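You operate a simulated robot arm through the tools that you are given. There is no shell and no other tool. Be economical: measure what you need, move in short steps, check, and stop when the job is done.

The job below is to be done with a simulated two-armed robot. You get a single attempt, and the scene is never put back.

## Task
Put two of the small dark rings from the top of the workbench on the shelf under the workbench. Take the rusty ring on the top of the workbench and put it away on the top of the parts bench. Put the middle inner ring on the top of the workbench away on the inside of the top tray. Fetch the red-banded sleeve and stand it on the gd feed bay. Take the blue holder on the counter of the stock rack and put it away on the top of the parts bench. Take the purple-band small ring and put it on the catch tray. Open the bottom drawer of the workbench. Any order will do. Set down upright: red-banded sleeve.

Only the result counts: the job must be done as asked and must still hold three seconds after the hand-in. Knocking over, shifting, dropping, spilling or breaking anything else fails it.

## Robot
Two 7-joint arms with fingered hands on one trunk, on a base that drives. Base frame: it is fixed to the floor where the robot stands at the start and does not move with it; the origin is under the middle of the robot, x ahead of it, y to its left, z up; the surface under the hand at the start is at about z = 88. Units: cm, degrees, N and s.
The left shoulder is at the start at [7, 14.9, 113.5], the right one opposite. With the tool pointing down near the work surface each hand reaches from about 44 to 80 cm from the robot's upright axis, wherever it stands, measured 20 degrees to its own side. Places, roughly: blue holder (6x6x5 cm) [-180, -770, 90]; bottom drawer of the workbench [40, -80, 50]; catch tray (25x19x8 cm) [-110, -780, 90]; feed (17x22 cm) [-142, -782, 84]; inside of the top tray [-430, -410, 90]; middle inner ring (4x4x3 cm) [30, 10, 90]; purple-band small ring (5x5x2 cm) [-160, -770, 80]; red-banded sleeve [-250, -775, 100]; rusty ring (6x6x3 cm) [50, 0, 90]; shelf under the workbench [70, -20, 20]; small dark ring (5x5x2 cm) [40, 20, 90]; small dark ring (5x5x3 cm) [80, 60, 90]; top of the parts bench [60, -300, 90]. Payload 3.6 kg a hand.
The tool frame of a hand sits at the grasp point between the pads (the TCP): z along the fingers, y along the line on which they close. The tips reach 2.5 cm beyond it. Largest opening 8.8 cm; the body of the gripper starts 2.9 cm behind the TCP. The gripper is a hand of 4 fingers: y runs from the thumb to the fingers, the wrist lies at [-1.3, -9.7, -16.2] in the tool frame, and closing takes about 1.5 s.
Orientation is that of the tool frame in the base frame, as a unit quaternion [w, x, y, z]. With the fingers straight down and the wrist toward the robot, the tool's x, y and z point along [0, 1, 0], [1, 0, 0] and [0, 0, -1] of the base frame.

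## Interface
- The arms move only by the tool play_rows. It takes "left_increments", "right_increments" or both (then of equal length, played together; a hand with none holds still); each is a list of rows, each an object of numbers (a shift or turn left out is 0, a gripper value left out holds the last): "x", "y", "z": the shift along the tool's x, y, z in mm; "ax", "ay", "az": the turn, a rotation vector about the tool's x, y, z in degrees. In form: [{"x": .., "y": .., "z": .., "ax": .., "ay": .., "az": ..}, ...]. A call has 1 to 20 rows; each row shifts and turns the commanded pose from where the row before left it, along the tool's axes as they then stand. "left_jaw" and "right_jaw" are, for a hand that has rows, the finger opening in mm, from 0 to 88, set as the call begins (left out, the last holds). Rows are played at 5 a second. More than 5 cm and 8.6 degrees between two rows, or a gripper value outside its range, and nothing of the call is played. Where a pose cannot be reached the arm comes as near as it can. A force on the tool above 40 N (or 10 N above the force at the start of the call, whichever is more), or a blocked arm, ends the call early, and 0.2 s more pass. The fingers move at their own pace (about 4.5 cm/s each) and stop on an object; they squeeze with about 26 N. The grip force told is the motor's: it shows also when the fingers shut on nothing. Time passes only in rows, and 0.2 s behind the last, so rows that do not move let the fingers close. It gives the time, the measured TCP pose, the force on the tool (base axes), the opening and the grip force at its end, in the units of the frame above (readings bear some noise), with the torque about the TCP (base axes, N m) and any sound that the robot's microphone picked up, and new pictures: "pictures" is both (left out), scene, wrist or none (wrist: the cameras of the hands that moved).
- Cameras (640 x 400 px; columns grow to the right, rows downward): "scene" is now at [14.24, -2.14, 134.94]; the picture's right is [-0.30, -0.95, 0.00], its down [-0.68, 0.21, -0.70] and it looks along [0.67, -0.21, -0.72] (base axes); focal length 214 px, centre (320, 200). "left" rides on the left gripper at [-6.4, -8.3, -9.8] in its tool frame; the picture's right is [-0.62, -0.37, 0.69], its down [0.71, -0.63, 0.30] and it looks along [0.32, 0.68, 0.65] (tool axes); focal length 265 px, centre (320, 200). "right" rides on the right gripper at [6.4, -8.3, -9.8] in its tool frame; the picture's right is [-0.62, 0.37, -0.69], its down [-0.71, -0.63, 0.30] and it looks along [-0.32, 0.68, 0.65] (tool axes); focal length 265 px, centre (320, 200). There is no depth. A picture from a camera that has moved, and an enlarged one, comes with that camera's place and axes in the base frame and with its lens. The place of the scene camera against the robot may be out by one fixed shift of up to 2.5 cm in any direction.
- slide_trunk(by): slides the trunk up (or, below 0, down) by that many cm; the arms and the scene camera ride with it, the base frame stays. It gives what a move gives, with no picture.
- steer(legs): drives the robot by 1 to 6 legs, each [ahead, left, turn to the left] in cm, cm and degrees, along the robot's own axes; the way and the turn of a leg run together, so that a leg with both is an arc; at most 150 cm and 180 degrees a leg. The arms and the cameras ride along, it lands a little off, and it stops where it bumps. It gives what a move gives, and a new picture of the scene camera.
- move_fingers(index, middle, ring, thumb_bend, thumb_turn, hand): sets how far each is bent, from 0 (flat) to 1 (curled in); at 0.3 the hand is open as for a grip, at 0.7 the pads meet at the TCP. One left out holds its place. A second passes; each finger stops where it meets its share of the squeeze, and holds until it gets a number again. A gripper value or a shape takes the hand back. It gives what a move gives, with no picture; readings hold the bend of each and the force on the fingers (four entries, about 0 where the hand has none), thumb and palm. thumb_turn goes from beside the hand (0) to across from the fingers (1), as for a grip.
- set_grasp(shape, hand): the hand has 4 fingers and takes this shape, open, in about a second: jaw (thumb against the fingers, like two jaws); tri (thumb and two fingers); tip (a fingertip pinch); poke (one finger out to press); point (the index stretched); flat (the hand flat); cup (the hand cupped); fist (a fist). The gripper value then closes the fingers along that shape, each until it touches; the sizes above hold for jaw. It gives what a move gives, with no picture.
- pan_tilt(pan, tilt): turns the head with the scene camera to pan (to the left, within 86 degrees either way) and tilt (down, from -29 to 69), counted from straight ahead of the robot. It gives what a move gives, and a new picture of the scene camera.
- inspect(camera, box): a new picture of the part [left, top, right, bottom] of that camera's present view, enlarged. It takes no simulated time.
- hand_in(): hands the job in; it is judged then, once.

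Work in short steps. Places have to be worked out from the pictures, the camera data and where the tool is seen: move nearer, look again, correct. Check each grasp and each placing, and mend what went wrong. You have 217 turns and 260 pictures in all, those below and enlarged ones among them. Open the grippers and draw the arms clear of the work before you hand the job in, unless the task says otherwise; then end with one line.

The tools are called after "Emit:" by a JSON object that holds its "op" and its "data". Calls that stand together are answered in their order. play_rows: Moves the arms, as the interface text tells. Its arguments: {"type":"object","properties":{"left_increments":{"type":"array","items":{"type":"object","properties":{"x":{"type":"number"},"y":{"type":"number"},"z":{"type":"number"},"ax":{"type":"number"},"ay":{"type":"number"},"az":{"type":"number"}}}},"left_jaw":{"type":"number"},"right_increments":{"type":"array","items":{"type":"object","properties":{"x":{"type":"number"},"y":{"type":"number"},"z":{"type":"number"},"ax":{"type":"number"},"ay":{"type":"number"},"az":{"type":"number"}}}},"right_jaw":{"type":"number"},"pictures":{"type":"string","enum":["both","scene","wrist","none"]}},"required":[]} The other tools are called the same way: slide_trunk (by) slides the trunk up or down; set_grasp (shape, hand) gives the hand a shape; move_fingers (index, middle, ring, thumb_bend, thumb_turn, hand) moves the fingers one by one; steer (legs) drives the base; pan_tilt (pan, tilt) turns the head that bears the scene camera; inspect (camera, box) takes an enlarged picture of a part of a camera's view; hand_in () hands the job in.

At the start:

```text
clock: 0.0
left_tool_pos: [51.42, 23.78, 112.14]
left_tcp_rot: [0.001, 0.706, 0.708, 0.001]
left_force: [-0.1, -1.2, -0.6]
left_moment: [-0.01, -0.01, -0.03]
left_grip_width: 8.79
left_gripper_force: 0.1
left_shape: jaw
left_bend: [0.3, 0.3, 0.3, 0.3, 0.98]
left_finger forces: [0.1, 0.0, 0.1, 0.0, 0.0, 0.0]
right_tool_pos: [51.08, -24.6, 114.52]
right_tcp_rot: [0.0, 0.707, 0.708, -0.001]
right_force: [0.0, 0.5, 0.5]
right_moment: [0.02, -0.01, 0.02]
right_grip_width: 8.77
right_gripper_force: 0.0
right_shape: jaw
right_bend: [0.3, 0.3, 0.3, 0.3, 0.98]
right_finger forces: [0.1, 0.1, 0.1, 0.1, 0.0, 0.1]
trunk travel left (down, up): [-62.5, 31.5]
robot x, y, heading: [-0.35, 0.09, 0.0]
head pan, tilt: [-17.4, 45.7]
```

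scene: 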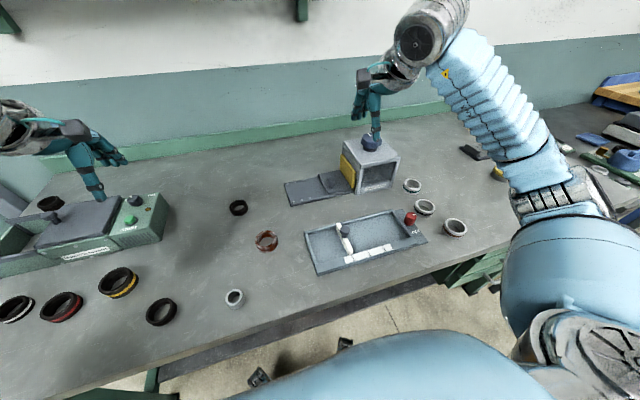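
right: 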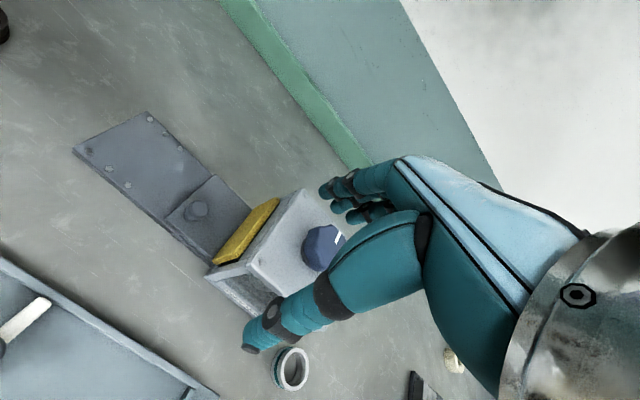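
left: 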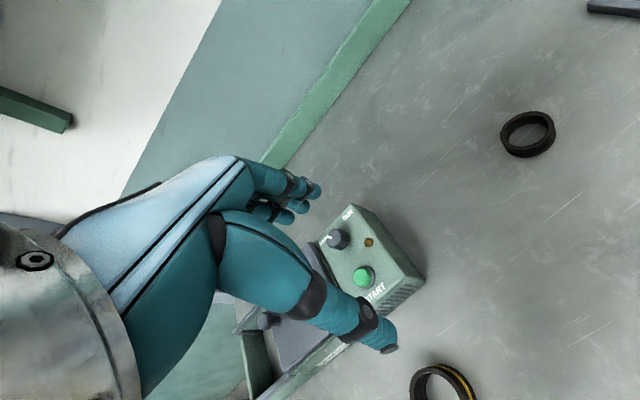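

I start with a closer look at the bench top, to tell the dark rings apart.

Emit:
{"op": "inspect", "data": {"camera": "scene", "box": [0, 170, 290, 351]}}

Emit:
{"op": "pan_tilt", "data": {"pan": -60, "tilt": 40}}

```text
2.21 times, centred on (145, 260) of scene
camera zoom: at [14.24, -2.14, 134.94], right [-0.3, -0.95, 0.0], down [-0.68, 0.21, -0.7], along [0.67, -0.21, -0.72], focal length 473 px, centre (706, 66)
```

zoom: 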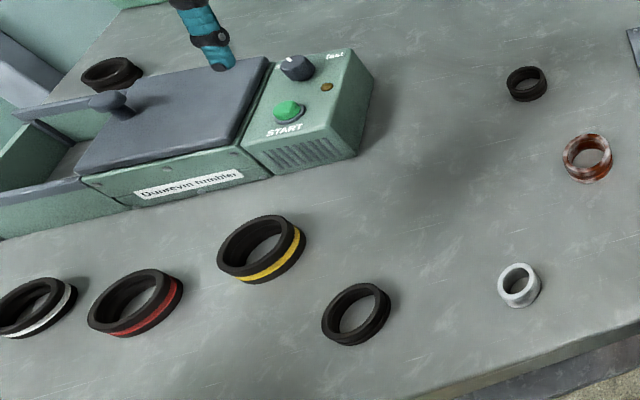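

```text
clock: 1.1
left_tool_pos: [51.34, 23.76, 112.16]
left_tcp_rot: [0.0, 0.707, 0.708, -0.001]
left_force: [-0.2, -0.2, -0.4]
left_moment: [0.01, -0.01, 0.02]
left_grip_width: 8.77
left_gripper_force: 0.0
left_shape: jaw
left_bend: [0.3, 0.3, 0.3, 0.3, 0.98]
left_finger forces: [0.1, 0.1, 0.0, 0.0, 0.0, 0.0]
right_tool_pos: [51.01, -24.59, 114.48]
right_tcp_rot: [0.001, 0.706, 0.708, 0.0]
right_force: [0.5, 0.0, -0.8]
right_moment: [0.0, -0.02, 0.04]
right_grip_width: 8.75
right_gripper_force: 0.0
right_shape: jaw
right_bend: [0.3, 0.3, 0.3, 0.3, 0.98]
right_finger forces: [0.1, 0.1, 0.0, 0.0, 0.1, 0.0]
trunk travel left (down, up): [-62.5, 31.5]
robot x, y, heading: [-0.25, 0.34, -0.0]
head pan, tilt: [-60.0, 40.0]
camera scene: at [10.78, -7.08, 135.77], right [-0.87, -0.5, 0.0], down [-0.32, 0.56, -0.77], along [0.38, -0.66, -0.64], focal length 214 px, centre (320, 200)
```

scene: 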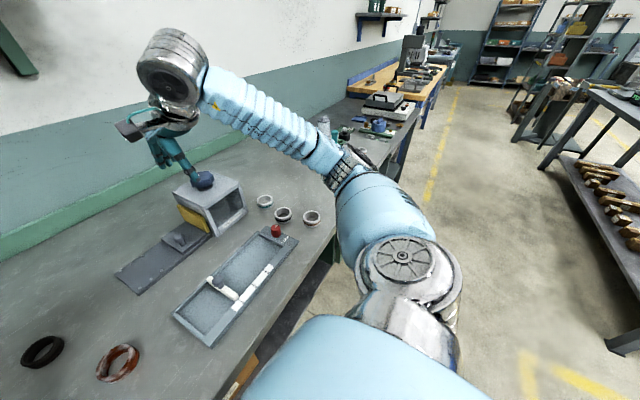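

I back off a bit to see the drawer and the shelf under the bench.

Emit:
{"op": "steer", "data": {"legs": [[-80, 0, 0]]}}

Emit:
{"op": "pan_tilt", "data": {"pan": -10, "tilt": 40}}

```text
clock: 11.8
left_tool_pos: [-30.78, 23.92, 112.29]
left_tcp_rot: [0.001, 0.698, 0.716, -0.001]
left_force: [0.3, 0.6, -1.1]
left_moment: [-0.03, 0.02, -0.02]
left_grip_width: 8.76
left_gripper_force: 0.1
left_shape: jaw
left_bend: [0.3, 0.3, 0.3, 0.3, 0.98]
left_finger forces: [0.1, 0.0, 0.0, 0.0, 0.0, 0.0]
right_tool_pos: [-29.96, -24.36, 114.51]
right_tcp_rot: [0.0, 0.698, 0.716, 0.0]
right_force: [-0.3, 0.3, -0.4]
right_moment: [0.01, -0.01, 0.02]
right_grip_width: 8.75
right_gripper_force: 0.0
right_shape: jaw
right_bend: [0.3, 0.3, 0.3, 0.3, 0.98]
right_finger forces: [0.0, 0.0, 0.1, 0.0, 0.0, 0.1]
trunk travel left (down, up): [-62.5, 31.5]
robot x, y, heading: [-81.58, -0.74, 1.4]
head pan, tilt: [-60.0, 40.0]
camera scene: at [-70.74, -7.74, 135.77], right [-0.85, -0.52, 0.0], down [-0.33, 0.55, -0.77], along [0.4, -0.66, -0.64], focal length 214 px, centre (320, 200)
```

scene: 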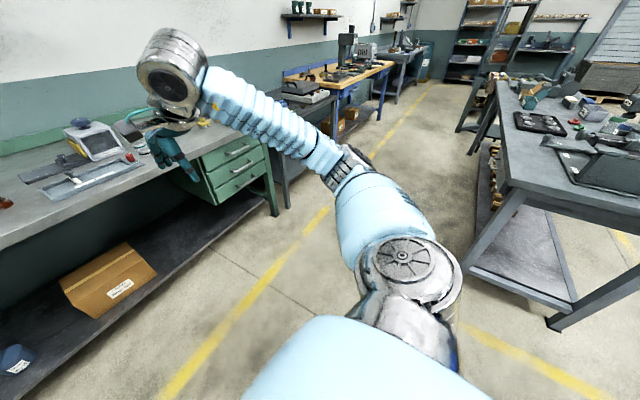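

```text
clock: 13.0
left_tool_pos: [-30.86, 24.01, 112.22]
left_tcp_rot: [0.0, 0.698, 0.716, 0.0]
left_force: [0.2, 0.0, -0.6]
left_moment: [0.01, 0.01, 0.01]
left_grip_width: 8.74
left_gripper_force: 0.1
left_shape: jaw
left_bend: [0.3, 0.3, 0.3, 0.3, 0.98]
left_finger forces: [0.1, 0.0, 0.0, 0.0, 0.1, 0.0]
right_tool_pos: [-29.97, -24.45, 114.57]
right_tcp_rot: [0.0, 0.699, 0.715, -0.001]
right_force: [0.9, -0.1, 0.2]
right_moment: [-0.01, 0.0, 0.0]
right_grip_width: 8.76
right_gripper_force: 0.2
right_shape: jaw
right_bend: [0.3, 0.3, 0.3, 0.3, 0.98]
right_finger forces: [0.1, 0.1, 0.0, 0.1, 0.0, 0.0]
trunk travel left (down, up): [-62.5, 31.5]
robot x, y, heading: [-81.38, -1.22, 1.2]
head pan, tilt: [-10.0, 40.0]
camera scene: at [-66.75, -1.79, 135.77], right [-0.15, -0.99, 0.0], down [-0.64, 0.1, -0.77], along [0.76, -0.12, -0.64], focal length 214 px, centre (320, 200)
```

scene: 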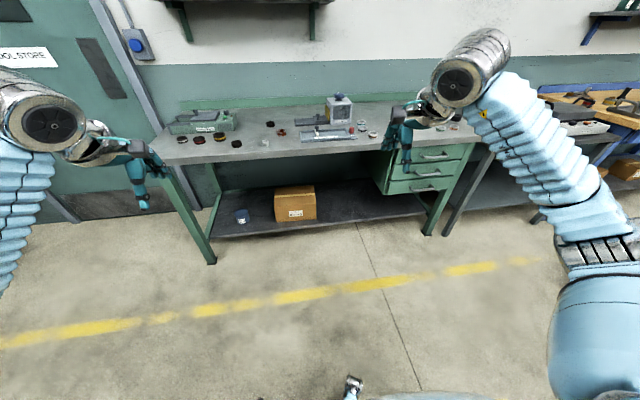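

The shelf is open between the box and the drawer unit. I drive back to the bench, further left, so the left hand can reach the far-left ring and the right hand the near one.

Emit:
{"op": "steer", "data": {"legs": [[82, 34, -1.2]]}}

Emit:
{"op": "pan_tilt", "data": {"pan": 10, "tilt": 45}}

```text
clock: 23.9
left_tool_pos: [52.26, 57.9, 112.22]
left_tcp_rot: [0.0, 0.711, 0.703, 0.0]
left_force: [-0.5, 0.5, 0.4]
left_moment: [0.02, -0.01, 0.01]
left_grip_width: 8.78
left_gripper_force: 0.1
left_shape: jaw
left_bend: [0.3, 0.3, 0.3, 0.3, 0.98]
left_finger forces: [0.0, 0.1, 0.0, 0.0, 0.1, 0.0]
right_tool_pos: [51.36, 9.6, 114.54]
right_tcp_rot: [0.0, 0.711, 0.703, 0.0]
right_force: [-0.3, 0.6, -0.2]
right_moment: [0.03, 0.01, 0.0]
right_grip_width: 8.76
right_gripper_force: 0.0
right_shape: jaw
right_bend: [0.3, 0.3, 0.3, 0.3, 0.98]
right_finger forces: [0.0, 0.0, 0.0, 0.0, 0.0, 0.1]
trunk travel left (down, up): [-62.5, 31.5]
robot x, y, heading: [0.76, 34.96, -0.7]
head pan, tilt: [-10.0, 40.0]
camera scene: at [15.55, 33.46, 135.76], right [-0.19, -0.98, 0.0], down [-0.63, 0.12, -0.77], along [0.75, -0.14, -0.64], focal length 214 px, centre (320, 200)
```

scene: 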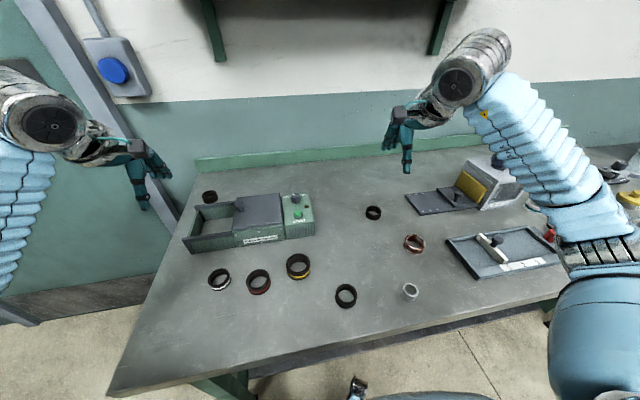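

```text
clock: 24.7
left_tool_pos: [52.22, 57.88, 112.34]
left_tcp_rot: [0.0, 0.711, 0.703, 0.0]
left_force: [0.1, -0.2, 0.2]
left_moment: [-0.02, 0.01, 0.0]
left_grip_width: 8.76
left_gripper_force: 0.0
left_shape: jaw
left_bend: [0.3, 0.3, 0.3, 0.3, 0.98]
left_finger forces: [0.1, 0.1, 0.0, 0.0, 0.1, 0.0]
right_tool_pos: [51.34, 9.63, 114.61]
right_tcp_rot: [-0.001, 0.711, 0.703, 0.0]
right_force: [-0.4, 0.2, 0.5]
right_moment: [0.0, 0.02, -0.02]
right_grip_width: 8.77
right_gripper_force: 0.2
right_shape: jaw
right_bend: [0.3, 0.3, 0.3, 0.3, 0.98]
right_finger forces: [0.1, 0.1, 0.0, 0.1, 0.1, 0.0]
trunk travel left (down, up): [-62.5, 31.5]
robot x, y, heading: [1.06, 34.85, -0.8]
head pan, tilt: [10.0, 45.0]
camera scene: at [15.11, 36.41, 135.05], right [0.16, -0.99, 0.0], down [-0.7, -0.11, -0.71], along [0.7, 0.11, -0.71], focal length 214 px, centre (320, 200)
```

scene: 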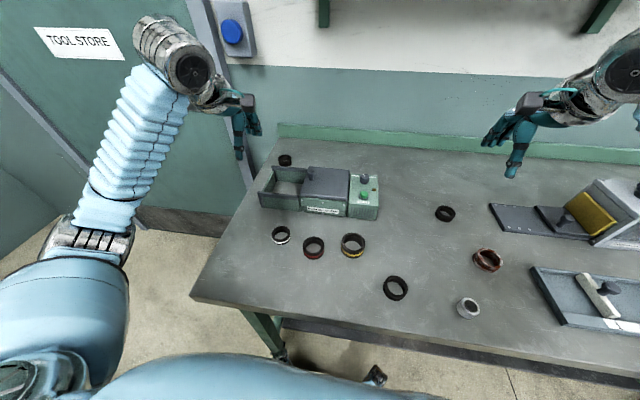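

The far ring comes out near [78.6, 59.4] and the near one at [36.4, 23.6]. I move the left hand over the far ring, staying above the tumbler.

Emit:
{"op": "play_rows", "data": {"left_increments": [{"y": 45}, {"y": 45}, {"y": 45, "z": 10}, {"y": 45, "z": 20}, {"y": 40, "z": 20, "x": 15}, {}, {}], "pictures": "both"}}

```text
clock: 26.3
left_tool_pos: [74.37, 59.21, 107.3]
left_tcp_rot: [0.0, 0.71, 0.704, 0.0]
left_force: [0.5, 0.3, -0.8]
left_moment: [-0.01, 0.02, -0.01]
left_grip_width: 8.8
left_gripper_force: 0.2
left_shape: jaw
left_bend: [0.3, 0.3, 0.3, 0.3, 0.98]
left_finger forces: [0.0, 0.1, 0.2, 0.0, 0.0, 0.0]
right_tool_pos: [51.46, 9.7, 114.49]
right_tcp_rot: [-0.001, 0.71, 0.704, -0.001]
right_force: [-0.4, -0.3, -0.4]
right_moment: [-0.02, 0.0, 0.01]
right_grip_width: 8.76
right_gripper_force: 0.0
right_shape: jaw
right_bend: [0.3, 0.3, 0.3, 0.3, 0.98]
right_finger forces: [0.0, 0.0, 0.0, 0.0, 0.0, 0.1]
trunk travel left (down, up): [-62.5, 31.5]
robot x, y, heading: [0.21, 34.72, -0.9]
head pan, tilt: [10.0, 45.0]
camera scene: at [15.25, 36.37, 135.03], right [0.16, -0.99, 0.0], down [-0.7, -0.11, -0.71], along [0.7, 0.11, -0.71], focal length 214 px, centre (320, 200)
camera left: at [65.91, 52.95, 117.09], right [-0.38, -0.62, -0.69], down [-0.62, 0.72, -0.3], along [0.69, 0.32, -0.65], focal length 265 px, centre (320, 200)
```

scene: 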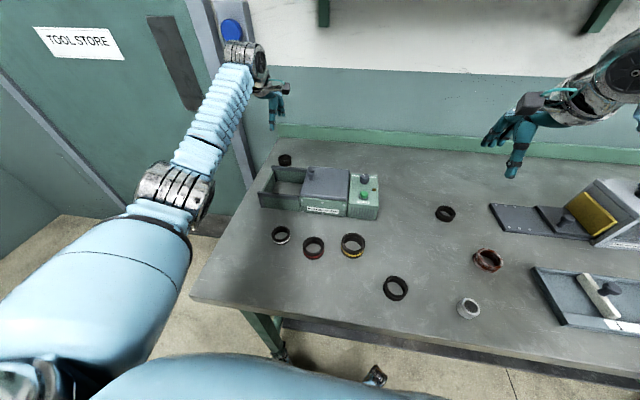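
left: 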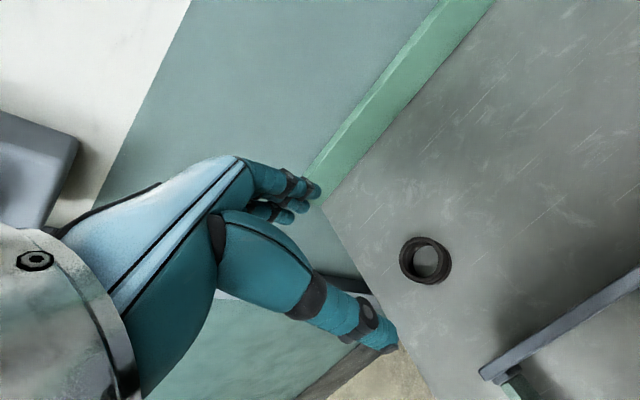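

Wrist camera puts the ring at [77.3, 59.6]. I go over it and down, then look.

Emit:
{"op": "play_rows", "data": {"left_increments": [{"y": 29, "x": 4}, {"z": 40}, {"z": 40}, {"z": 40}, {}, {}], "pictures": "wrist"}}

```text
clock: 27.7
left_tool_pos: [76.89, 59.55, 95.46]
left_tcp_rot: [0.0, 0.711, 0.703, 0.0]
left_force: [0.9, -0.3, -0.6]
left_moment: [0.04, -0.02, 0.01]
left_grip_width: 8.78
left_gripper_force: 0.1
left_shape: jaw
left_bend: [0.3, 0.3, 0.3, 0.3, 0.98]
left_finger forces: [0.0, 0.0, 0.1, 0.1, 0.0, 0.0]
right_tool_pos: [51.33, 9.58, 114.41]
right_tcp_rot: [0.0, 0.711, 0.704, 0.001]
right_force: [0.5, 1.9, 0.0]
right_moment: [0.01, 0.0, 0.0]
right_grip_width: 8.74
right_gripper_force: 0.1
right_shape: jaw
right_bend: [0.3, 0.3, 0.3, 0.3, 0.98]
right_finger forces: [0.1, 0.1, 0.1, 0.0, 0.1, 0.0]
trunk travel left (down, up): [-62.5, 31.5]
robot x, y, heading: [0.34, 34.89, -0.7]
head pan, tilt: [10.0, 45.0]
camera left: at [68.62, 53.26, 105.3], right [-0.37, -0.62, -0.69], down [-0.62, 0.72, -0.3], along [0.69, 0.32, -0.65], focal length 265 px, centre (320, 200)
```

left: 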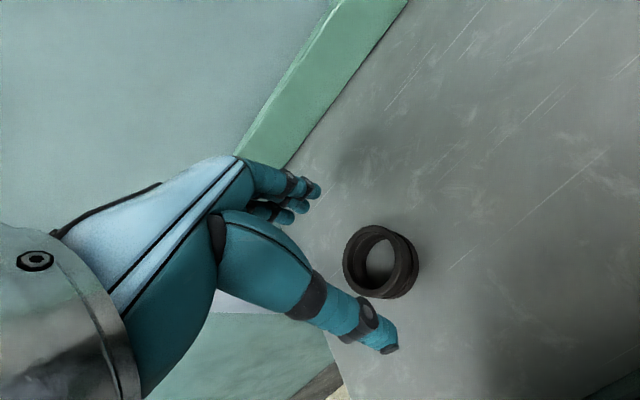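

Aligned. Down to grip height and close.

Emit:
{"op": "play_rows", "data": {"left_increments": [{"z": 25}, {"z": 19}, {}], "pictures": "none"}}

Emit:
{"op": "play_rows", "data": {"left_increments": [{}, {}, {}, {}, {}, {}, {}, {}], "left_jaw": 25, "pictures": "wrist"}}

```text
clock: 28.5
left_tool_pos: [77.02, 59.69, 91.03]
left_tcp_rot: [0.001, 0.711, 0.704, 0.001]
left_force: [0.2, -1.0, 0.3]
left_moment: [0.03, 0.02, -0.02]
left_grip_width: 8.76
left_gripper_force: 0.1
left_shape: jaw
left_bend: [0.3, 0.3, 0.3, 0.3, 0.98]
left_finger forces: [0.0, 0.0, 0.0, 0.0, 0.0, 0.1]
right_tool_pos: [51.39, 9.58, 114.54]
right_tcp_rot: [0.0, 0.711, 0.703, 0.0]
right_force: [0.5, -0.1, 0.2]
right_moment: [0.0, 0.0, -0.02]
right_grip_width: 8.77
right_gripper_force: 0.0
right_shape: jaw
right_bend: [0.3, 0.3, 0.3, 0.3, 0.98]
right_finger forces: [0.0, 0.0, 0.0, 0.1, 0.0, 0.0]
trunk travel left (down, up): [-62.5, 31.5]
robot x, y, heading: [0.87, 34.73, -0.7]
head pan, tilt: [10.0, 45.0]
```

```text
clock: 30.3
left_tool_pos: [77.16, 59.6, 90.97]
left_tcp_rot: [0.001, 0.711, 0.703, 0.0]
left_force: [0.5, 0.5, -0.4]
left_moment: [-0.01, -0.04, -0.01]
left_grip_width: 3.99
left_gripper_force: 26.0
left_shape: jaw
left_bend: [0.74, 0.47, 0.51, 0.71, 1.0]
left_finger forces: [14.5, 8.0, 0.0, 0.0, 22.8, 0.0]
right_tool_pos: [51.39, 9.63, 114.5]
right_tcp_rot: [-0.001, 0.711, 0.703, 0.0]
right_force: [0.0, 0.1, -0.3]
right_moment: [0.0, -0.02, 0.04]
right_grip_width: 8.77
right_gripper_force: 0.1
right_shape: jaw
right_bend: [0.3, 0.3, 0.3, 0.3, 0.98]
right_finger forces: [0.1, 0.0, 0.0, 0.0, 0.0, 0.0]
trunk travel left (down, up): [-62.5, 31.5]
robot x, y, heading: [0.52, 35.05, -0.5]
head pan, tilt: [10.0, 45.0]
camera left: at [68.87, 53.4, 100.81], right [-0.37, -0.62, -0.69], down [-0.62, 0.72, -0.3], along [0.69, 0.32, -0.65], focal length 265 px, centre (320, 200)
```

left: 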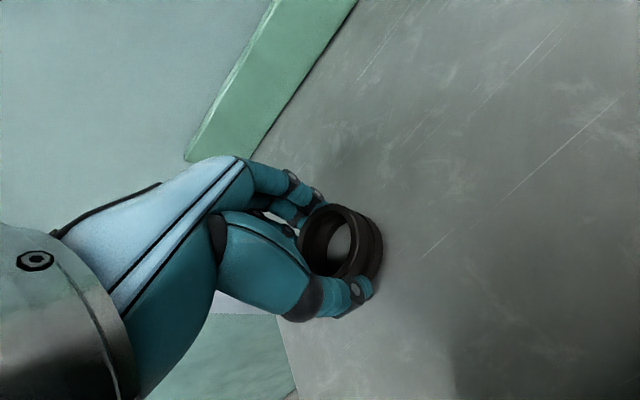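

Gripped (about 4 cm). I lift and check that it holds, drawing back toward the robot.

Emit:
{"op": "play_rows", "data": {"left_increments": [{"z": -30}, {"z": -45}, {"z": -45}, {"z": -45}, {"z": -45, "y": -20}, {"y": -45}, {"y": -45}, {"y": -45}, {"y": -45}, {}], "left_jaw": 25, "pictures": "wrist"}}

```text
clock: 32.5
left_tool_pos: [56.79, 59.83, 111.46]
left_tcp_rot: [0.0, 0.711, 0.704, -0.001]
left_force: [-0.1, -0.2, -1.1]
left_moment: [0.0, 0.03, 0.01]
left_grip_width: 3.92
left_gripper_force: 26.1
left_shape: jaw
left_bend: [0.74, 0.47, 0.51, 0.72, 1.0]
left_finger forces: [14.5, 8.1, 0.1, 0.1, 22.4, 0.0]
left hand out of reach, approached as far as the arm can: row 4
right_tool_pos: [51.5, 9.67, 114.42]
right_tcp_rot: [-0.001, 0.711, 0.703, 0.0]
right_force: [-1.1, 0.6, -0.6]
right_moment: [0.02, -0.01, -0.05]
right_grip_width: 8.76
right_gripper_force: 0.1
right_shape: jaw
right_bend: [0.3, 0.3, 0.3, 0.3, 0.98]
right_finger forces: [0.0, 0.1, 0.1, 0.0, 0.1, 0.0]
trunk travel left (down, up): [-62.5, 31.5]
robot x, y, heading: [0.44, 34.83, -0.9]
head pan, tilt: [10.0, 45.0]
camera left: at [48.49, 53.6, 121.36], right [-0.38, -0.62, -0.69], down [-0.62, 0.72, -0.3], along [0.69, 0.32, -0.66], focal length 265 px, centre (320, 200)
```

left: 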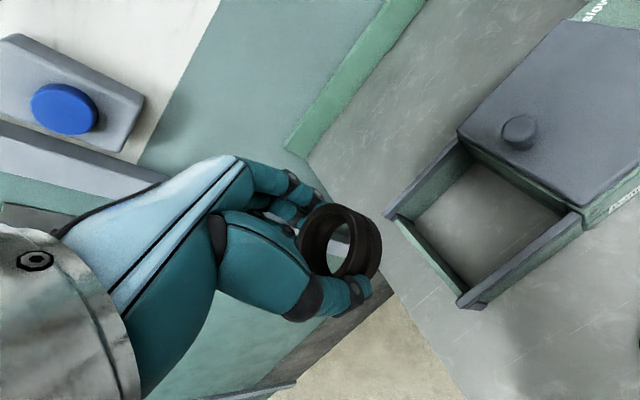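

Held. Now I back up a little so the right hand can reach the near dark ring.

Emit:
{"op": "steer", "data": {"legs": [[-13, 4, 0.8]]}}

Emit:
{"op": "play_rows", "data": {"right_increments": [{"x": 40, "y": 0, "z": 20}, {"x": 40, "z": 20}, {"z": 30}, {}], "pictures": "wrist"}}

```text
clock: 34.8
left_tool_pos: [43.86, 64.57, 111.58]
left_tcp_rot: [0.0, 0.707, 0.708, 0.0]
left_force: [-0.1, -0.2, -0.7]
left_moment: [0.01, -0.01, 0.01]
left_grip_width: 3.95
left_gripper_force: 26.2
left_shape: jaw
left_bend: [0.74, 0.47, 0.51, 0.72, 1.0]
left_finger forces: [14.3, 8.1, 0.1, 0.0, 22.5, 0.0]
right_tool_pos: [38.96, 14.25, 114.38]
right_tcp_rot: [-0.001, 0.706, 0.708, 0.0]
right_force: [1.0, -1.0, 0.7]
right_moment: [-0.03, 0.01, 0.02]
right_grip_width: 8.75
right_gripper_force: 0.0
right_shape: jaw
right_bend: [0.3, 0.3, 0.3, 0.3, 0.98]
right_finger forces: [0.0, 0.0, 0.0, 0.0, 0.0, 0.0]
trunk travel left (down, up): [-62.5, 31.5]
robot x, y, heading: [-12.55, 39.43, -0.2]
head pan, tilt: [10.0, 45.0]
camera scene: at [2.11, 40.6, 135.04], right [0.17, -0.98, 0.0], down [-0.7, -0.12, -0.71], along [0.7, 0.12, -0.71], focal length 214 px, centre (320, 200)
```

scene: 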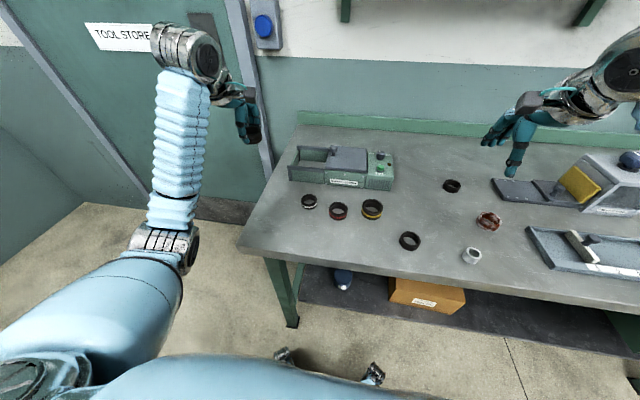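

```text
clock: 35.8
left_tool_pos: [43.76, 64.74, 111.58]
left_tcp_rot: [0.0, 0.708, 0.707, -0.001]
left_force: [-0.5, -0.1, -0.6]
left_moment: [-0.02, 0.03, 0.01]
left_grip_width: 3.92
left_gripper_force: 26.2
left_shape: jaw
left_bend: [0.74, 0.47, 0.51, 0.72, 1.0]
left_finger forces: [14.5, 8.2, 0.0, 0.0, 22.7, 0.1]
right_tool_pos: [38.86, 22.18, 107.65]
right_tcp_rot: [0.0, 0.707, 0.708, -0.001]
right_force: [0.1, 0.6, -0.2]
right_moment: [-0.01, 0.02, -0.01]
right_grip_width: 8.78
right_gripper_force: 0.1
right_shape: jaw
right_bend: [0.3, 0.3, 0.3, 0.3, 0.98]
right_finger forces: [0.0, 0.0, 0.1, 0.0, 0.1, 0.0]
trunk travel left (down, up): [-62.5, 31.5]
robot x, y, heading: [-12.47, 39.1, -0.1]
head pan, tilt: [10.0, 45.0]
camera right: at [30.28, 28.74, 117.48], right [0.37, -0.62, 0.69], down [-0.63, -0.72, -0.3], along [0.68, -0.32, -0.65], focal length 265 px, centre (320, 200)
```

right: 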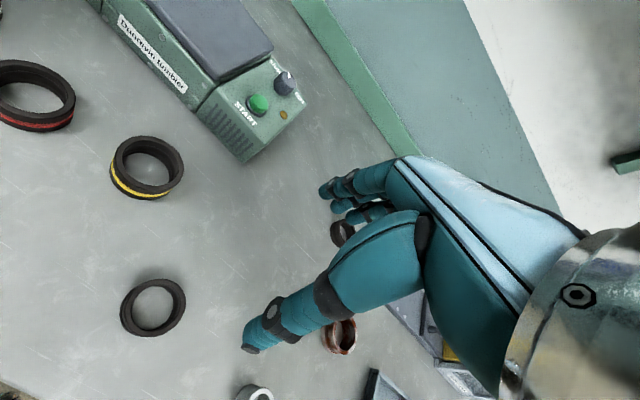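

Near ring at [34.9, 23.6]. I align and go down, then close.

Emit:
{"op": "play_rows", "data": {"right_increments": [{"x": 14, "y": -39}, {"z": 40}, {"z": 40}, {"z": 40}, {"z": 25}, {"z": 21}, {}, {}], "pictures": "wrist"}}

```text
clock: 37.6
left_tool_pos: [43.82, 64.66, 111.6]
left_tcp_rot: [0.0, 0.707, 0.707, 0.0]
left_force: [-0.7, 0.4, -0.7]
left_moment: [0.0, 0.01, -0.01]
left_grip_width: 3.93
left_gripper_force: 25.9
left_shape: jaw
left_bend: [0.74, 0.47, 0.51, 0.72, 1.0]
left_finger forces: [14.5, 8.2, 0.0, 0.0, 22.6, 0.1]
right_tool_pos: [34.95, 23.33, 91.0]
right_tcp_rot: [0.0, 0.707, 0.708, -0.001]
right_force: [0.4, -0.3, -0.7]
right_moment: [-0.01, 0.02, -0.02]
right_grip_width: 8.76
right_gripper_force: 0.1
right_shape: jaw
right_bend: [0.3, 0.3, 0.3, 0.3, 0.98]
right_finger forces: [0.1, 0.0, 0.0, 0.0, 0.0, 0.0]
trunk travel left (down, up): [-62.5, 31.5]
robot x, y, heading: [-12.58, 39.27, -0.1]
head pan, tilt: [10.0, 45.0]
camera right: at [26.39, 29.82, 100.91], right [0.37, -0.62, 0.69], down [-0.63, -0.71, -0.3], along [0.68, -0.32, -0.65], focal length 265 px, centre (320, 200)
```

right: 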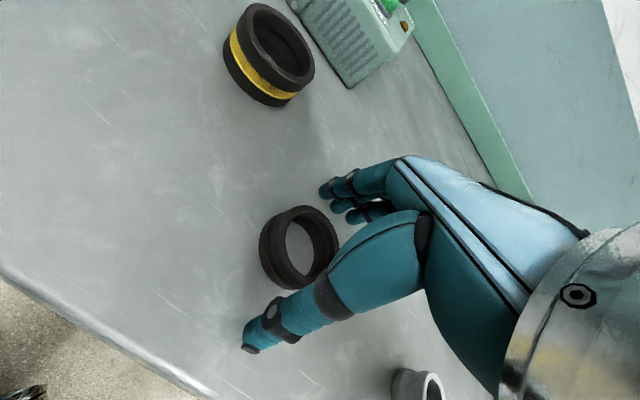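

Ring sits between thumb and fingers. Close and lift.

Emit:
{"op": "play_rows", "data": {"right_increments": [{}, {}, {}, {}, {}, {}, {}, {}], "right_jaw": 25, "pictures": "none"}}

Emit:
{"op": "play_rows", "data": {"right_increments": [{"z": -30}, {"z": -45}, {"z": -45}, {"z": -45}, {"z": -45}, {"x": -30}, {"x": -45}, {}], "pictures": "wrist"}}

```text
clock: 39.4
left_tool_pos: [43.73, 64.62, 111.54]
left_tcp_rot: [0.0, 0.707, 0.707, -0.001]
left_force: [-1.2, -1.2, -1.3]
left_moment: [0.0, 0.02, 0.02]
left_grip_width: 3.92
left_gripper_force: 26.3
left_shape: jaw
left_bend: [0.74, 0.47, 0.51, 0.72, 1.0]
left_finger forces: [14.5, 8.2, 0.0, 0.0, 22.7, 0.0]
right_tool_pos: [34.89, 23.35, 91.18]
right_tcp_rot: [-0.001, 0.706, 0.708, 0.0]
right_force: [0.6, 0.6, -0.7]
right_moment: [0.04, 0.0, 0.0]
right_grip_width: 4.0
right_gripper_force: 26.0
right_shape: jaw
right_bend: [0.74, 0.47, 0.51, 0.72, 1.0]
right_finger forces: [14.3, 8.2, 0.0, 0.0, 22.6, 0.0]
trunk travel left (down, up): [-62.5, 31.5]
robot x, y, heading: [-12.33, 39.08, -0.1]
head pan, tilt: [10.0, 45.0]
```

```text
clock: 41.2
left_tool_pos: [43.86, 64.92, 111.42]
left_tcp_rot: [0.001, 0.707, 0.707, -0.001]
left_force: [0.4, 0.5, -1.0]
left_moment: [0.03, 0.02, 0.02]
left_grip_width: 3.93
left_gripper_force: 26.4
left_shape: jaw
left_bend: [0.74, 0.47, 0.51, 0.72, 1.0]
left_finger forces: [14.5, 8.3, 0.1, 0.0, 22.6, 0.1]
right_tool_pos: [34.87, 16.3, 112.03]
right_tcp_rot: [0.0, 0.706, 0.708, -0.001]
right_force: [-0.5, 0.0, -1.3]
right_moment: [-0.01, 0.03, 0.02]
right_grip_width: 3.99
right_gripper_force: 26.2
right_shape: jaw
right_bend: [0.74, 0.47, 0.51, 0.72, 1.0]
right_finger forces: [14.3, 8.2, 0.0, 0.0, 22.5, 0.0]
trunk travel left (down, up): [-62.5, 31.5]
robot x, y, heading: [-12.28, 39.16, -0.2]
head pan, tilt: [10.0, 45.0]
camera right: at [26.38, 22.83, 121.83], right [0.37, -0.62, 0.69], down [-0.63, -0.72, -0.3], along [0.68, -0.32, -0.65], focal length 265 px, centre (320, 200)
```

right: 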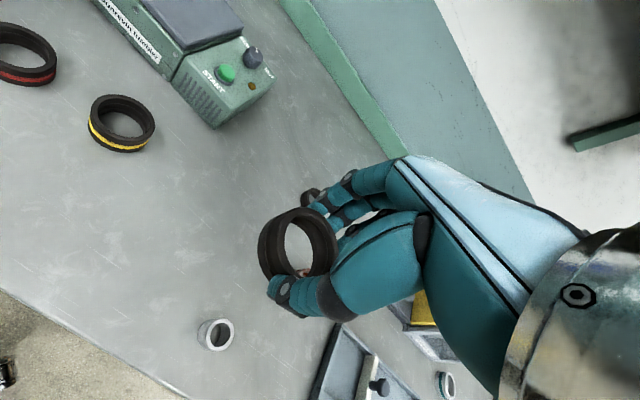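

Both rings held. I back out, shift right, and lower the trunk to look under the bench.

Emit:
{"op": "steer", "data": {"legs": [[-65, -74, 0.2]]}}

Emit:
{"op": "slide_trunk", "data": {"by": -60}}

Emit:
{"op": "pan_tilt", "data": {"pan": 0, "tilt": 25}}

```text
clock: 50.9
left_tool_pos: [-19.53, -8.24, 111.53]
left_tcp_rot: [0.0, 0.706, 0.708, -0.001]
left_force: [0.1, -0.4, -0.5]
left_moment: [0.02, -0.03, 0.02]
left_grip_width: 3.93
left_gripper_force: 26.0
left_shape: jaw
left_bend: [0.74, 0.47, 0.51, 0.72, 1.0]
left_finger forces: [14.6, 8.2, 0.0, 0.0, 22.6, 0.0]
right_tool_pos: [-28.46, -56.75, 111.91]
right_tcp_rot: [0.0, 0.706, 0.708, 0.0]
right_force: [0.7, -0.4, -0.9]
right_moment: [-0.01, 0.0, -0.02]
right_grip_width: 3.97
right_gripper_force: 25.7
right_shape: jaw
right_bend: [0.74, 0.47, 0.51, 0.72, 1.0]
right_finger forces: [14.2, 8.3, 0.0, 0.0, 22.5, 0.1]
trunk travel left (down, up): [-62.5, 31.5]
robot x, y, heading: [-75.87, -34.24, -0.0]
head pan, tilt: [10.0, 45.0]
camera scene: at [-61.36, -32.21, 135.04], right [0.17, -0.98, 0.0], down [-0.7, -0.12, -0.71], along [0.7, 0.12, -0.71], focal length 214 px, centre (320, 200)
```

scene: 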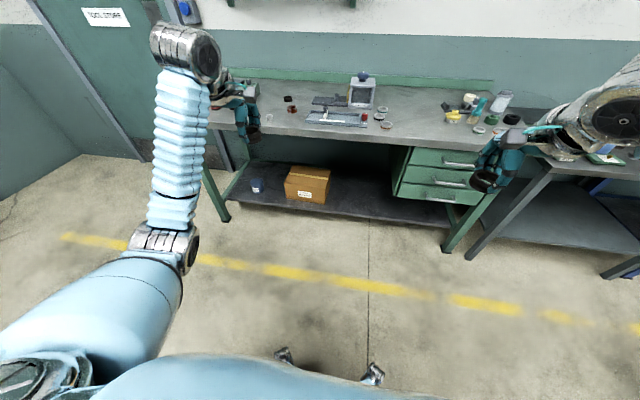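

```text
refused: -60 is not a number from -40 to 40
```

```text
clock: 51.7
left_tool_pos: [-19.74, -8.32, 111.49]
left_tcp_rot: [-0.001, 0.707, 0.708, 0.0]
left_force: [0.4, -0.6, -1.2]
left_moment: [-0.01, -0.01, 0.05]
left_grip_width: 3.93
left_gripper_force: 26.5
left_shape: jaw
left_bend: [0.74, 0.47, 0.51, 0.72, 1.0]
left_finger forces: [14.7, 8.4, 0.1, 0.0, 22.6, 0.0]
right_tool_pos: [-28.4, -56.77, 111.97]
right_tcp_rot: [0.0, 0.707, 0.707, -0.001]
right_force: [-0.3, -0.3, -0.7]
right_moment: [-0.01, -0.02, 0.03]
right_grip_width: 3.99
right_gripper_force: 25.7
right_shape: jaw
right_bend: [0.74, 0.47, 0.51, 0.72, 1.0]
right_finger forces: [14.4, 8.3, 0.0, 0.0, 22.5, 0.0]
trunk travel left (down, up): [-62.5, 31.5]
robot x, y, heading: [-76.35, -34.02, 0.2]
head pan, tilt: [0.0, 25.0]
camera scene: at [-60.17, -33.75, 138.09], right [0.0, -1.0, 0.0], down [-0.42, 0.0, -0.91], along [0.91, 0.0, -0.42], focal length 214 px, centre (320, 200)
```

scene: 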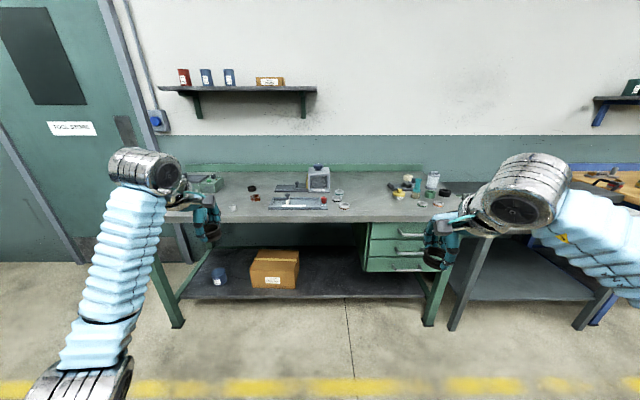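

Both rings still held. I lower the trunk in two steps and bring both hands in toward the middle, then look.

Emit:
{"op": "slide_trunk", "data": {"by": -30}}

Emit:
{"op": "slide_trunk", "data": {"by": -30}}

Emit:
{"op": "play_rows", "data": {"left_increments": [{"x": -40, "y": -16}, {"x": -40, "y": -16}, {"x": -40, "y": -16}, {"x": -40, "y": -16}, {"x": -10, "z": 40}, {"z": 40}, {"z": 30}, {}], "right_increments": [{"x": 30, "y": 5}, {"x": 30, "y": 5}, {"x": 30, "y": 5}, {"x": 30, "y": 5}, {"x": 17, "z": 40}, {"z": 40}, {"z": 30}, {}], "pictures": "scene"}}

```text
clock: 54.7
left_tool_pos: [-19.7, -8.38, 81.56]
left_tcp_rot: [-0.001, 0.707, 0.708, 0.0]
left_force: [-0.4, 0.4, -0.3]
left_moment: [0.02, 0.0, -0.02]
left_grip_width: 3.94
left_gripper_force: 25.7
left_shape: jaw
left_bend: [0.74, 0.47, 0.51, 0.72, 1.0]
left_finger forces: [14.7, 8.3, 0.0, 0.0, 22.6, 0.0]
right_tool_pos: [-28.48, -56.83, 81.96]
right_tcp_rot: [0.001, 0.706, 0.708, 0.0]
right_force: [1.0, -0.1, 0.0]
right_moment: [0.02, -0.02, 0.0]
right_grip_width: 3.97
right_gripper_force: 26.5
right_shape: jaw
right_bend: [0.74, 0.47, 0.51, 0.72, 1.0]
right_finger forces: [14.3, 8.3, 0.1, 0.1, 22.5, 0.1]
trunk travel left (down, up): [-32.5, 61.5]
robot x, y, heading: [-75.84, -33.87, 0.0]
head pan, tilt: [0.0, 25.0]
```

```text
clock: 57.7
left_tool_pos: [-19.78, -8.3, 51.61]
left_tcp_rot: [0.001, 0.707, 0.708, 0.0]
left_force: [-0.1, -0.4, -1.9]
left_moment: [0.02, -0.01, -0.06]
left_grip_width: 3.92
left_gripper_force: 26.0
left_shape: jaw
left_bend: [0.74, 0.47, 0.51, 0.72, 1.0]
left_finger forces: [14.6, 8.3, 0.1, 0.1, 22.6, 0.1]
right_tool_pos: [-28.44, -56.81, 52.02]
right_tcp_rot: [0.0, 0.706, 0.708, 0.0]
right_force: [0.1, 0.0, -0.8]
right_moment: [0.05, 0.0, -0.02]
right_grip_width: 3.98
right_gripper_force: 26.1
right_shape: jaw
right_bend: [0.74, 0.47, 0.51, 0.72, 1.0]
right_finger forces: [14.3, 8.4, 0.0, 0.1, 22.6, 0.1]
trunk travel left (down, up): [-2.5, 91.5]
robot x, y, heading: [-76.11, -34.13, -0.1]
head pan, tilt: [0.0, 25.0]
```

```text
clock: 59.5
left_tool_pos: [-26.09, -24.99, 40.56]
left_tcp_rot: [0.001, 0.706, 0.708, 0.0]
left_force: [0.2, -0.2, -2.0]
left_moment: [-0.06, 0.02, 0.0]
left_grip_width: 3.93
left_gripper_force: 26.2
left_shape: jaw
left_bend: [0.74, 0.47, 0.51, 0.72, 1.0]
left_finger forces: [14.6, 8.3, 0.0, 0.0, 22.5, 0.0]
right_tool_pos: [-26.55, -43.21, 40.9]
right_tcp_rot: [-0.001, 0.706, 0.708, 0.0]
right_force: [-0.2, 0.2, -1.1]
right_moment: [-0.02, 0.01, -0.01]
right_grip_width: 3.96
right_gripper_force: 26.4
right_shape: jaw
right_bend: [0.74, 0.47, 0.51, 0.72, 1.0]
right_finger forces: [14.2, 8.3, 0.0, 0.1, 22.4, 0.0]
trunk travel left (down, up): [-2.5, 91.5]
robot x, y, heading: [-75.86, -34.22, -0.0]
head pan, tilt: [0.0, 25.0]
camera scene: at [-60.19, -33.72, 78.1], right [0.0, -1.0, 0.0], down [-0.42, 0.0, -0.91], along [0.91, 0.0, -0.42], focal length 214 px, centre (320, 200)
```

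scene: 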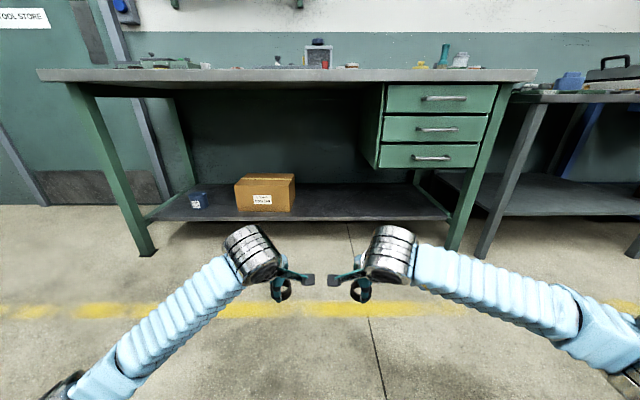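

The path is clear. I drive in with hands under the bench top.

Emit:
{"op": "steer", "data": {"legs": [[40, -6, 0], [37, 0, 0]]}}

Emit:
{"op": "pan_tilt", "data": {"pan": 0, "tilt": 45}}

```text
clock: 68.4
left_tool_pos: [39.43, -32.29, 40.67]
left_tcp_rot: [-0.001, 0.712, 0.703, -0.002]
left_force: [-0.3, -0.8, -1.0]
left_moment: [0.01, 0.04, -0.01]
left_grip_width: 3.91
left_gripper_force: 25.5
left_shape: jaw
left_bend: [0.74, 0.47, 0.51, 0.72, 1.0]
left_finger forces: [14.9, 8.7, 0.0, 0.1, 22.8, 0.0]
right_tool_pos: [38.09, -49.99, 40.9]
right_tcp_rot: [-0.001, 0.706, 0.708, -0.002]
right_force: [0.0, 0.2, -1.7]
right_moment: [-0.01, 0.02, -0.04]
right_grip_width: 3.97
right_gripper_force: 26.1
right_shape: jaw
right_bend: [0.74, 0.47, 0.51, 0.72, 1.0]
right_finger forces: [14.7, 8.6, 0.0, 0.1, 22.8, 0.0]
trunk travel left (down, up): [-2.5, 91.5]
robot x, y, heading: [-10.62, -40.44, -1.0]
head pan, tilt: [0.0, 25.0]
stopped in leg 2: the robot was blocked; the commanded pose is now the measured one
camera scene: at [4.71, -40.4, 78.13], right [-0.01, -1.0, 0.0], down [-0.42, 0.01, -0.91], along [0.91, -0.01, -0.42], focal length 214 px, centre (320, 200)
```

scene: 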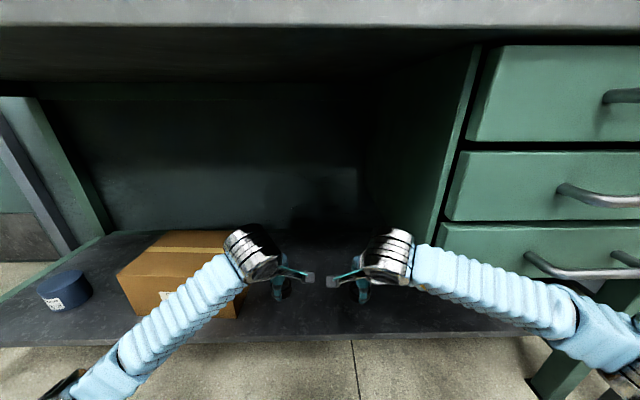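

```text
clock: 69.2
left_tool_pos: [39.33, -32.2, 40.7]
left_tcp_rot: [0.0, 0.711, 0.703, -0.001]
left_force: [-0.5, 0.7, -1.6]
left_moment: [0.03, 0.04, 0.02]
left_grip_width: 3.91
left_gripper_force: 25.3
left_shape: jaw
left_bend: [0.74, 0.47, 0.51, 0.72, 1.0]
left_finger forces: [14.9, 8.6, 0.0, 0.0, 22.8, 0.0]
right_tool_pos: [38.02, -50.11, 40.89]
right_tcp_rot: [-0.001, 0.707, 0.707, -0.002]
right_force: [-0.5, -0.5, -1.2]
right_moment: [0.02, -0.01, 0.02]
right_grip_width: 3.94
right_gripper_force: 26.2
right_shape: jaw
right_bend: [0.74, 0.47, 0.51, 0.72, 1.0]
right_finger forces: [14.7, 8.5, 0.1, 0.1, 22.8, 0.1]
trunk travel left (down, up): [-2.5, 91.5]
robot x, y, heading: [-10.59, -40.59, -0.7]
head pan, tilt: [0.0, 45.0]
camera scene: at [3.6, -40.37, 75.07], right [-0.01, -1.0, 0.0], down [-0.71, 0.01, -0.71], along [0.71, -0.01, -0.71], focal length 214 px, centre (320, 200)
```

scene: 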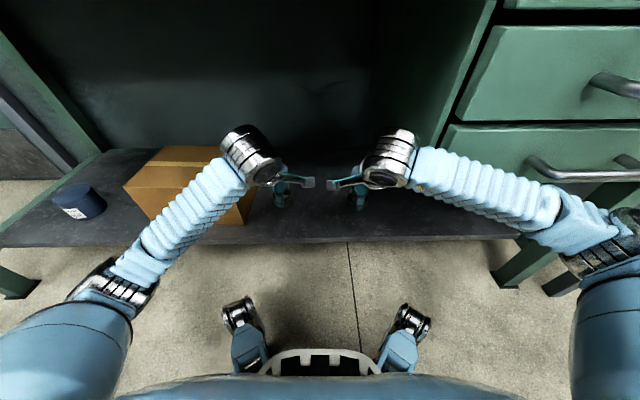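

Something on the right (likely the elbow against the drawers) stopped it. I back off 2 cm and extend the arms instead.

Emit:
{"op": "steer", "data": {"legs": [[-2, 0, 0]]}}

Emit:
{"op": "play_rows", "data": {"left_increments": [{"y": 40}, {"y": 40}, {"y": 40}, {"y": 30, "z": 30}, {"z": 30}, {"z": 30}, {"z": 20}, {}], "right_increments": [{"y": 40}, {"y": 40}, {"y": 40}, {"y": 40, "z": 30}, {"z": 30}, {"z": 30}, {"z": 20}, {}], "pictures": "both"}}

```text
clock: 70.2
left_tool_pos: [37.49, -32.17, 40.66]
left_tcp_rot: [-0.001, 0.712, 0.702, -0.001]
left_force: [0.4, 0.6, -1.4]
left_moment: [-0.01, -0.03, -0.03]
left_grip_width: 3.92
left_gripper_force: 25.7
left_shape: jaw
left_bend: [0.74, 0.47, 0.51, 0.72, 1.0]
left_finger forces: [14.9, 8.6, 0.1, 0.0, 22.8, 0.0]
right_tool_pos: [36.2, -50.03, 40.82]
right_tcp_rot: [0.0, 0.706, 0.708, -0.003]
right_force: [0.0, -0.6, -0.5]
right_moment: [-0.03, 0.0, 0.0]
right_grip_width: 3.98
right_gripper_force: 25.7
right_shape: jaw
right_bend: [0.74, 0.47, 0.51, 0.72, 1.0]
right_finger forces: [14.6, 8.6, 0.0, 0.0, 22.8, 0.1]
trunk travel left (down, up): [-2.5, 91.5]
robot x, y, heading: [-13.2, -40.55, -1.0]
head pan, tilt: [0.0, 45.0]
camera scene: at [1.51, -40.36, 75.05], right [-0.01, -1.0, 0.0], down [-0.71, 0.01, -0.71], along [0.71, -0.01, -0.71], focal length 214 px, centre (320, 200)
```

scene: 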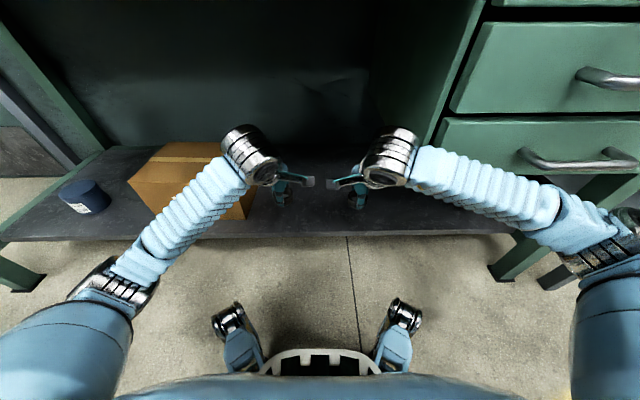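

```text
clock: 70.9
left_tool_pos: [47.77, -32.69, 41.66]
left_tcp_rot: [0.003, 0.711, 0.703, 0.005]
left_force: [0.0, 0.0, -0.5]
left_moment: [-0.01, 0.0, 0.0]
left_grip_width: 3.89
left_gripper_force: 25.6
left_shape: jaw
left_bend: [0.74, 0.47, 0.51, 0.72, 1.0]
left_finger forces: [14.9, 8.6, 0.0, 0.1, 22.8, 0.0]
right_tool_pos: [40.27, -44.56, 42.46]
right_tcp_rot: [0.022, 0.623, 0.782, 0.016]
right_force: [-0.3, -0.2, -1.4]
right_moment: [0.01, -0.02, -0.03]
right_grip_width: 3.98
right_gripper_force: 25.5
right_shape: jaw
right_bend: [0.74, 0.47, 0.51, 0.72, 1.0]
right_finger forces: [14.6, 8.8, 0.0, 0.0, 22.9, 0.0]
trunk travel left (down, up): [-2.5, 91.5]
robot x, y, heading: [-13.01, -40.78, -1.1]
head pan, tilt: [0.0, 45.0]
stopped in row 3 (right hand): the arm was blocked; the commanded pose is now the measured one
camera scene: at [0.48, -40.49, 75.33], right [-0.02, -1.0, 0.0], down [-0.7, 0.01, -0.72], along [0.72, -0.01, -0.7], focal length 214 px, centre (320, 200)
camera right: at [29.98, -39.99, 51.84], right [0.46, -0.52, 0.72], down [-0.44, -0.84, -0.33], along [0.77, -0.17, -0.61], focal length 265 px, centre (320, 200)
camera left: at [39.34, -38.98, 51.34], right [-0.37, -0.61, -0.7], down [-0.62, 0.72, -0.31], along [0.69, 0.32, -0.65], focal length 265 px, centre (320, 200)
```

scene: 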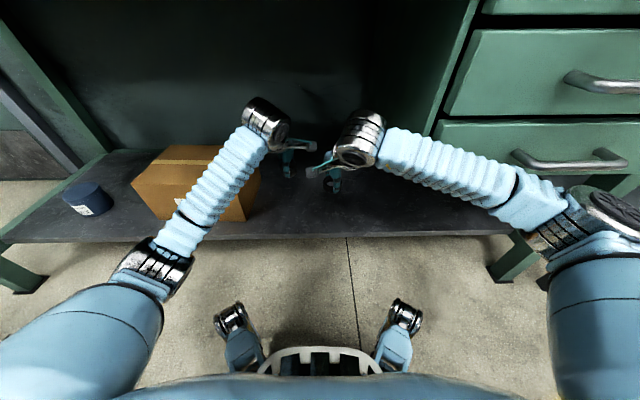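
right: 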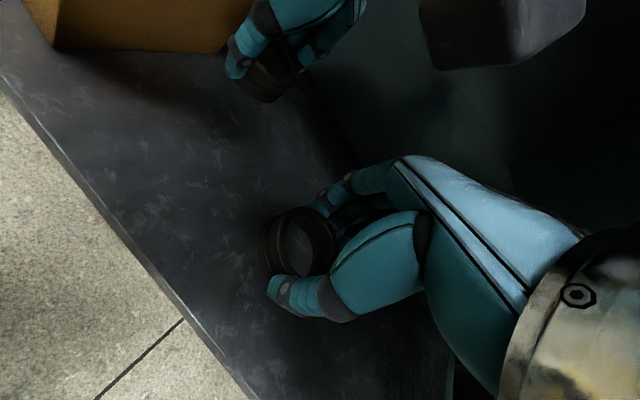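
left: 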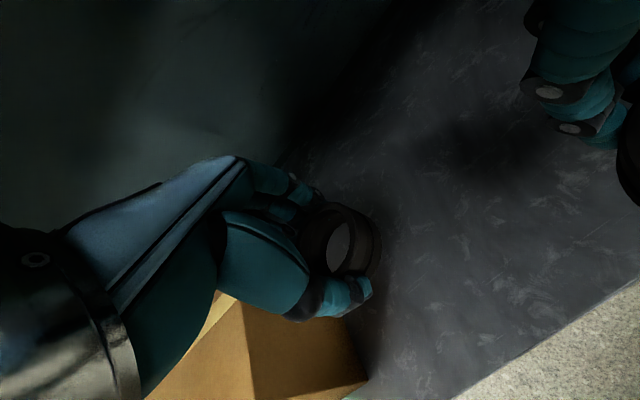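

The right forearm is blocked by the drawer unit, so I first place the left ring: forward 3 cm and down in small steps until contact.

Emit:
{"op": "play_rows", "data": {"left_increments": [{"y": 35}, {"z": 40}, {"z": 40}, {"z": 40}, {"z": 30}, {"z": 15}, {}, {}], "pictures": "wrist"}}

```text
clock: 72.7
left_tool_pos: [51.3, -32.67, 24.99]
left_tcp_rot: [0.003, 0.711, 0.703, 0.004]
left_force: [0.3, 0.0, -1.1]
left_moment: [-0.01, 0.03, -0.02]
left_grip_width: 3.91
left_gripper_force: 25.8
left_shape: jaw
left_bend: [0.74, 0.47, 0.51, 0.72, 1.0]
left_finger forces: [14.7, 8.5, 0.1, 0.1, 22.4, 0.1]
right_tool_pos: [40.35, -44.29, 42.45]
right_tcp_rot: [0.023, 0.622, 0.782, 0.016]
right_force: [-0.6, 0.7, -0.2]
right_moment: [0.0, 0.01, 0.02]
right_grip_width: 3.97
right_gripper_force: 26.2
right_shape: jaw
right_bend: [0.74, 0.47, 0.51, 0.72, 1.0]
right_finger forces: [14.6, 8.7, 0.0, 0.0, 23.0, 0.0]
trunk travel left (down, up): [-2.5, 91.5]
robot x, y, heading: [-13.33, -40.32, -1.0]
head pan, tilt: [0.0, 45.0]
camera left: at [42.89, -38.88, 34.82], right [-0.37, -0.62, -0.7], down [-0.62, 0.72, -0.31], along [0.69, 0.32, -0.65], focal length 265 px, centre (320, 200)
```

left: 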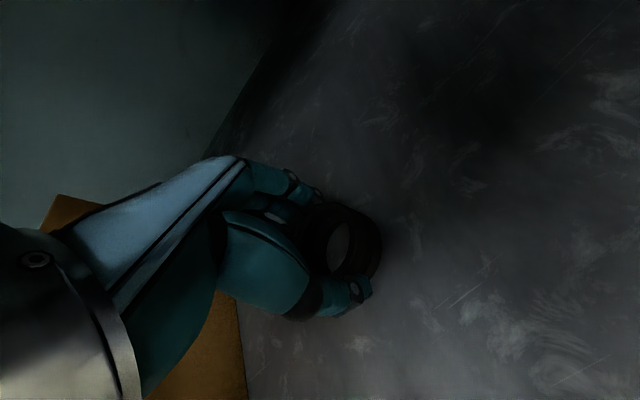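

Not yet touching; lower in 3 mm steps.

Emit:
{"op": "play_rows", "data": {"left_increments": [{"z": 4}, {"z": 4}, {"z": 3}, {"z": 3}, {"z": 3}, {"z": 3}, {"z": 3}, {"z": 3}, {"z": 3}, {"z": 3}, {"z": 3}, {"z": 3}], "pictures": "none"}}

```text
clock: 75.1
left_tool_pos: [52.1, -32.8, 22.82]
left_tcp_rot: [0.015, 0.711, 0.703, 0.011]
left_force: [-0.3, -0.3, 14.2]
left_moment: [0.01, 0.09, 0.01]
left_grip_width: 4.04
left_gripper_force: 26.2
left_shape: jaw
left_bend: [0.74, 0.48, 0.51, 0.73, 1.0]
left_finger forces: [15.7, 9.8, 0.0, 0.0, 24.4, 0.1]
right_tool_pos: [40.32, -44.22, 42.35]
right_tcp_rot: [0.023, 0.62, 0.784, 0.015]
right_force: [0.2, -0.6, -0.6]
right_moment: [-0.02, 0.0, 0.02]
right_grip_width: 3.97
right_gripper_force: 25.8
right_shape: jaw
right_bend: [0.74, 0.47, 0.51, 0.72, 1.0]
right_finger forces: [14.7, 8.7, 0.0, 0.0, 22.9, 0.1]
trunk travel left (down, up): [-2.5, 91.5]
robot x, y, heading: [-13.07, -40.42, -0.9]
head pan, tilt: [0.0, 45.0]
stopped in row 11 (left hand): the force on the tool passed its limit at 42 N (the readings are from after the stop); the commanded pose is now the measured one
```

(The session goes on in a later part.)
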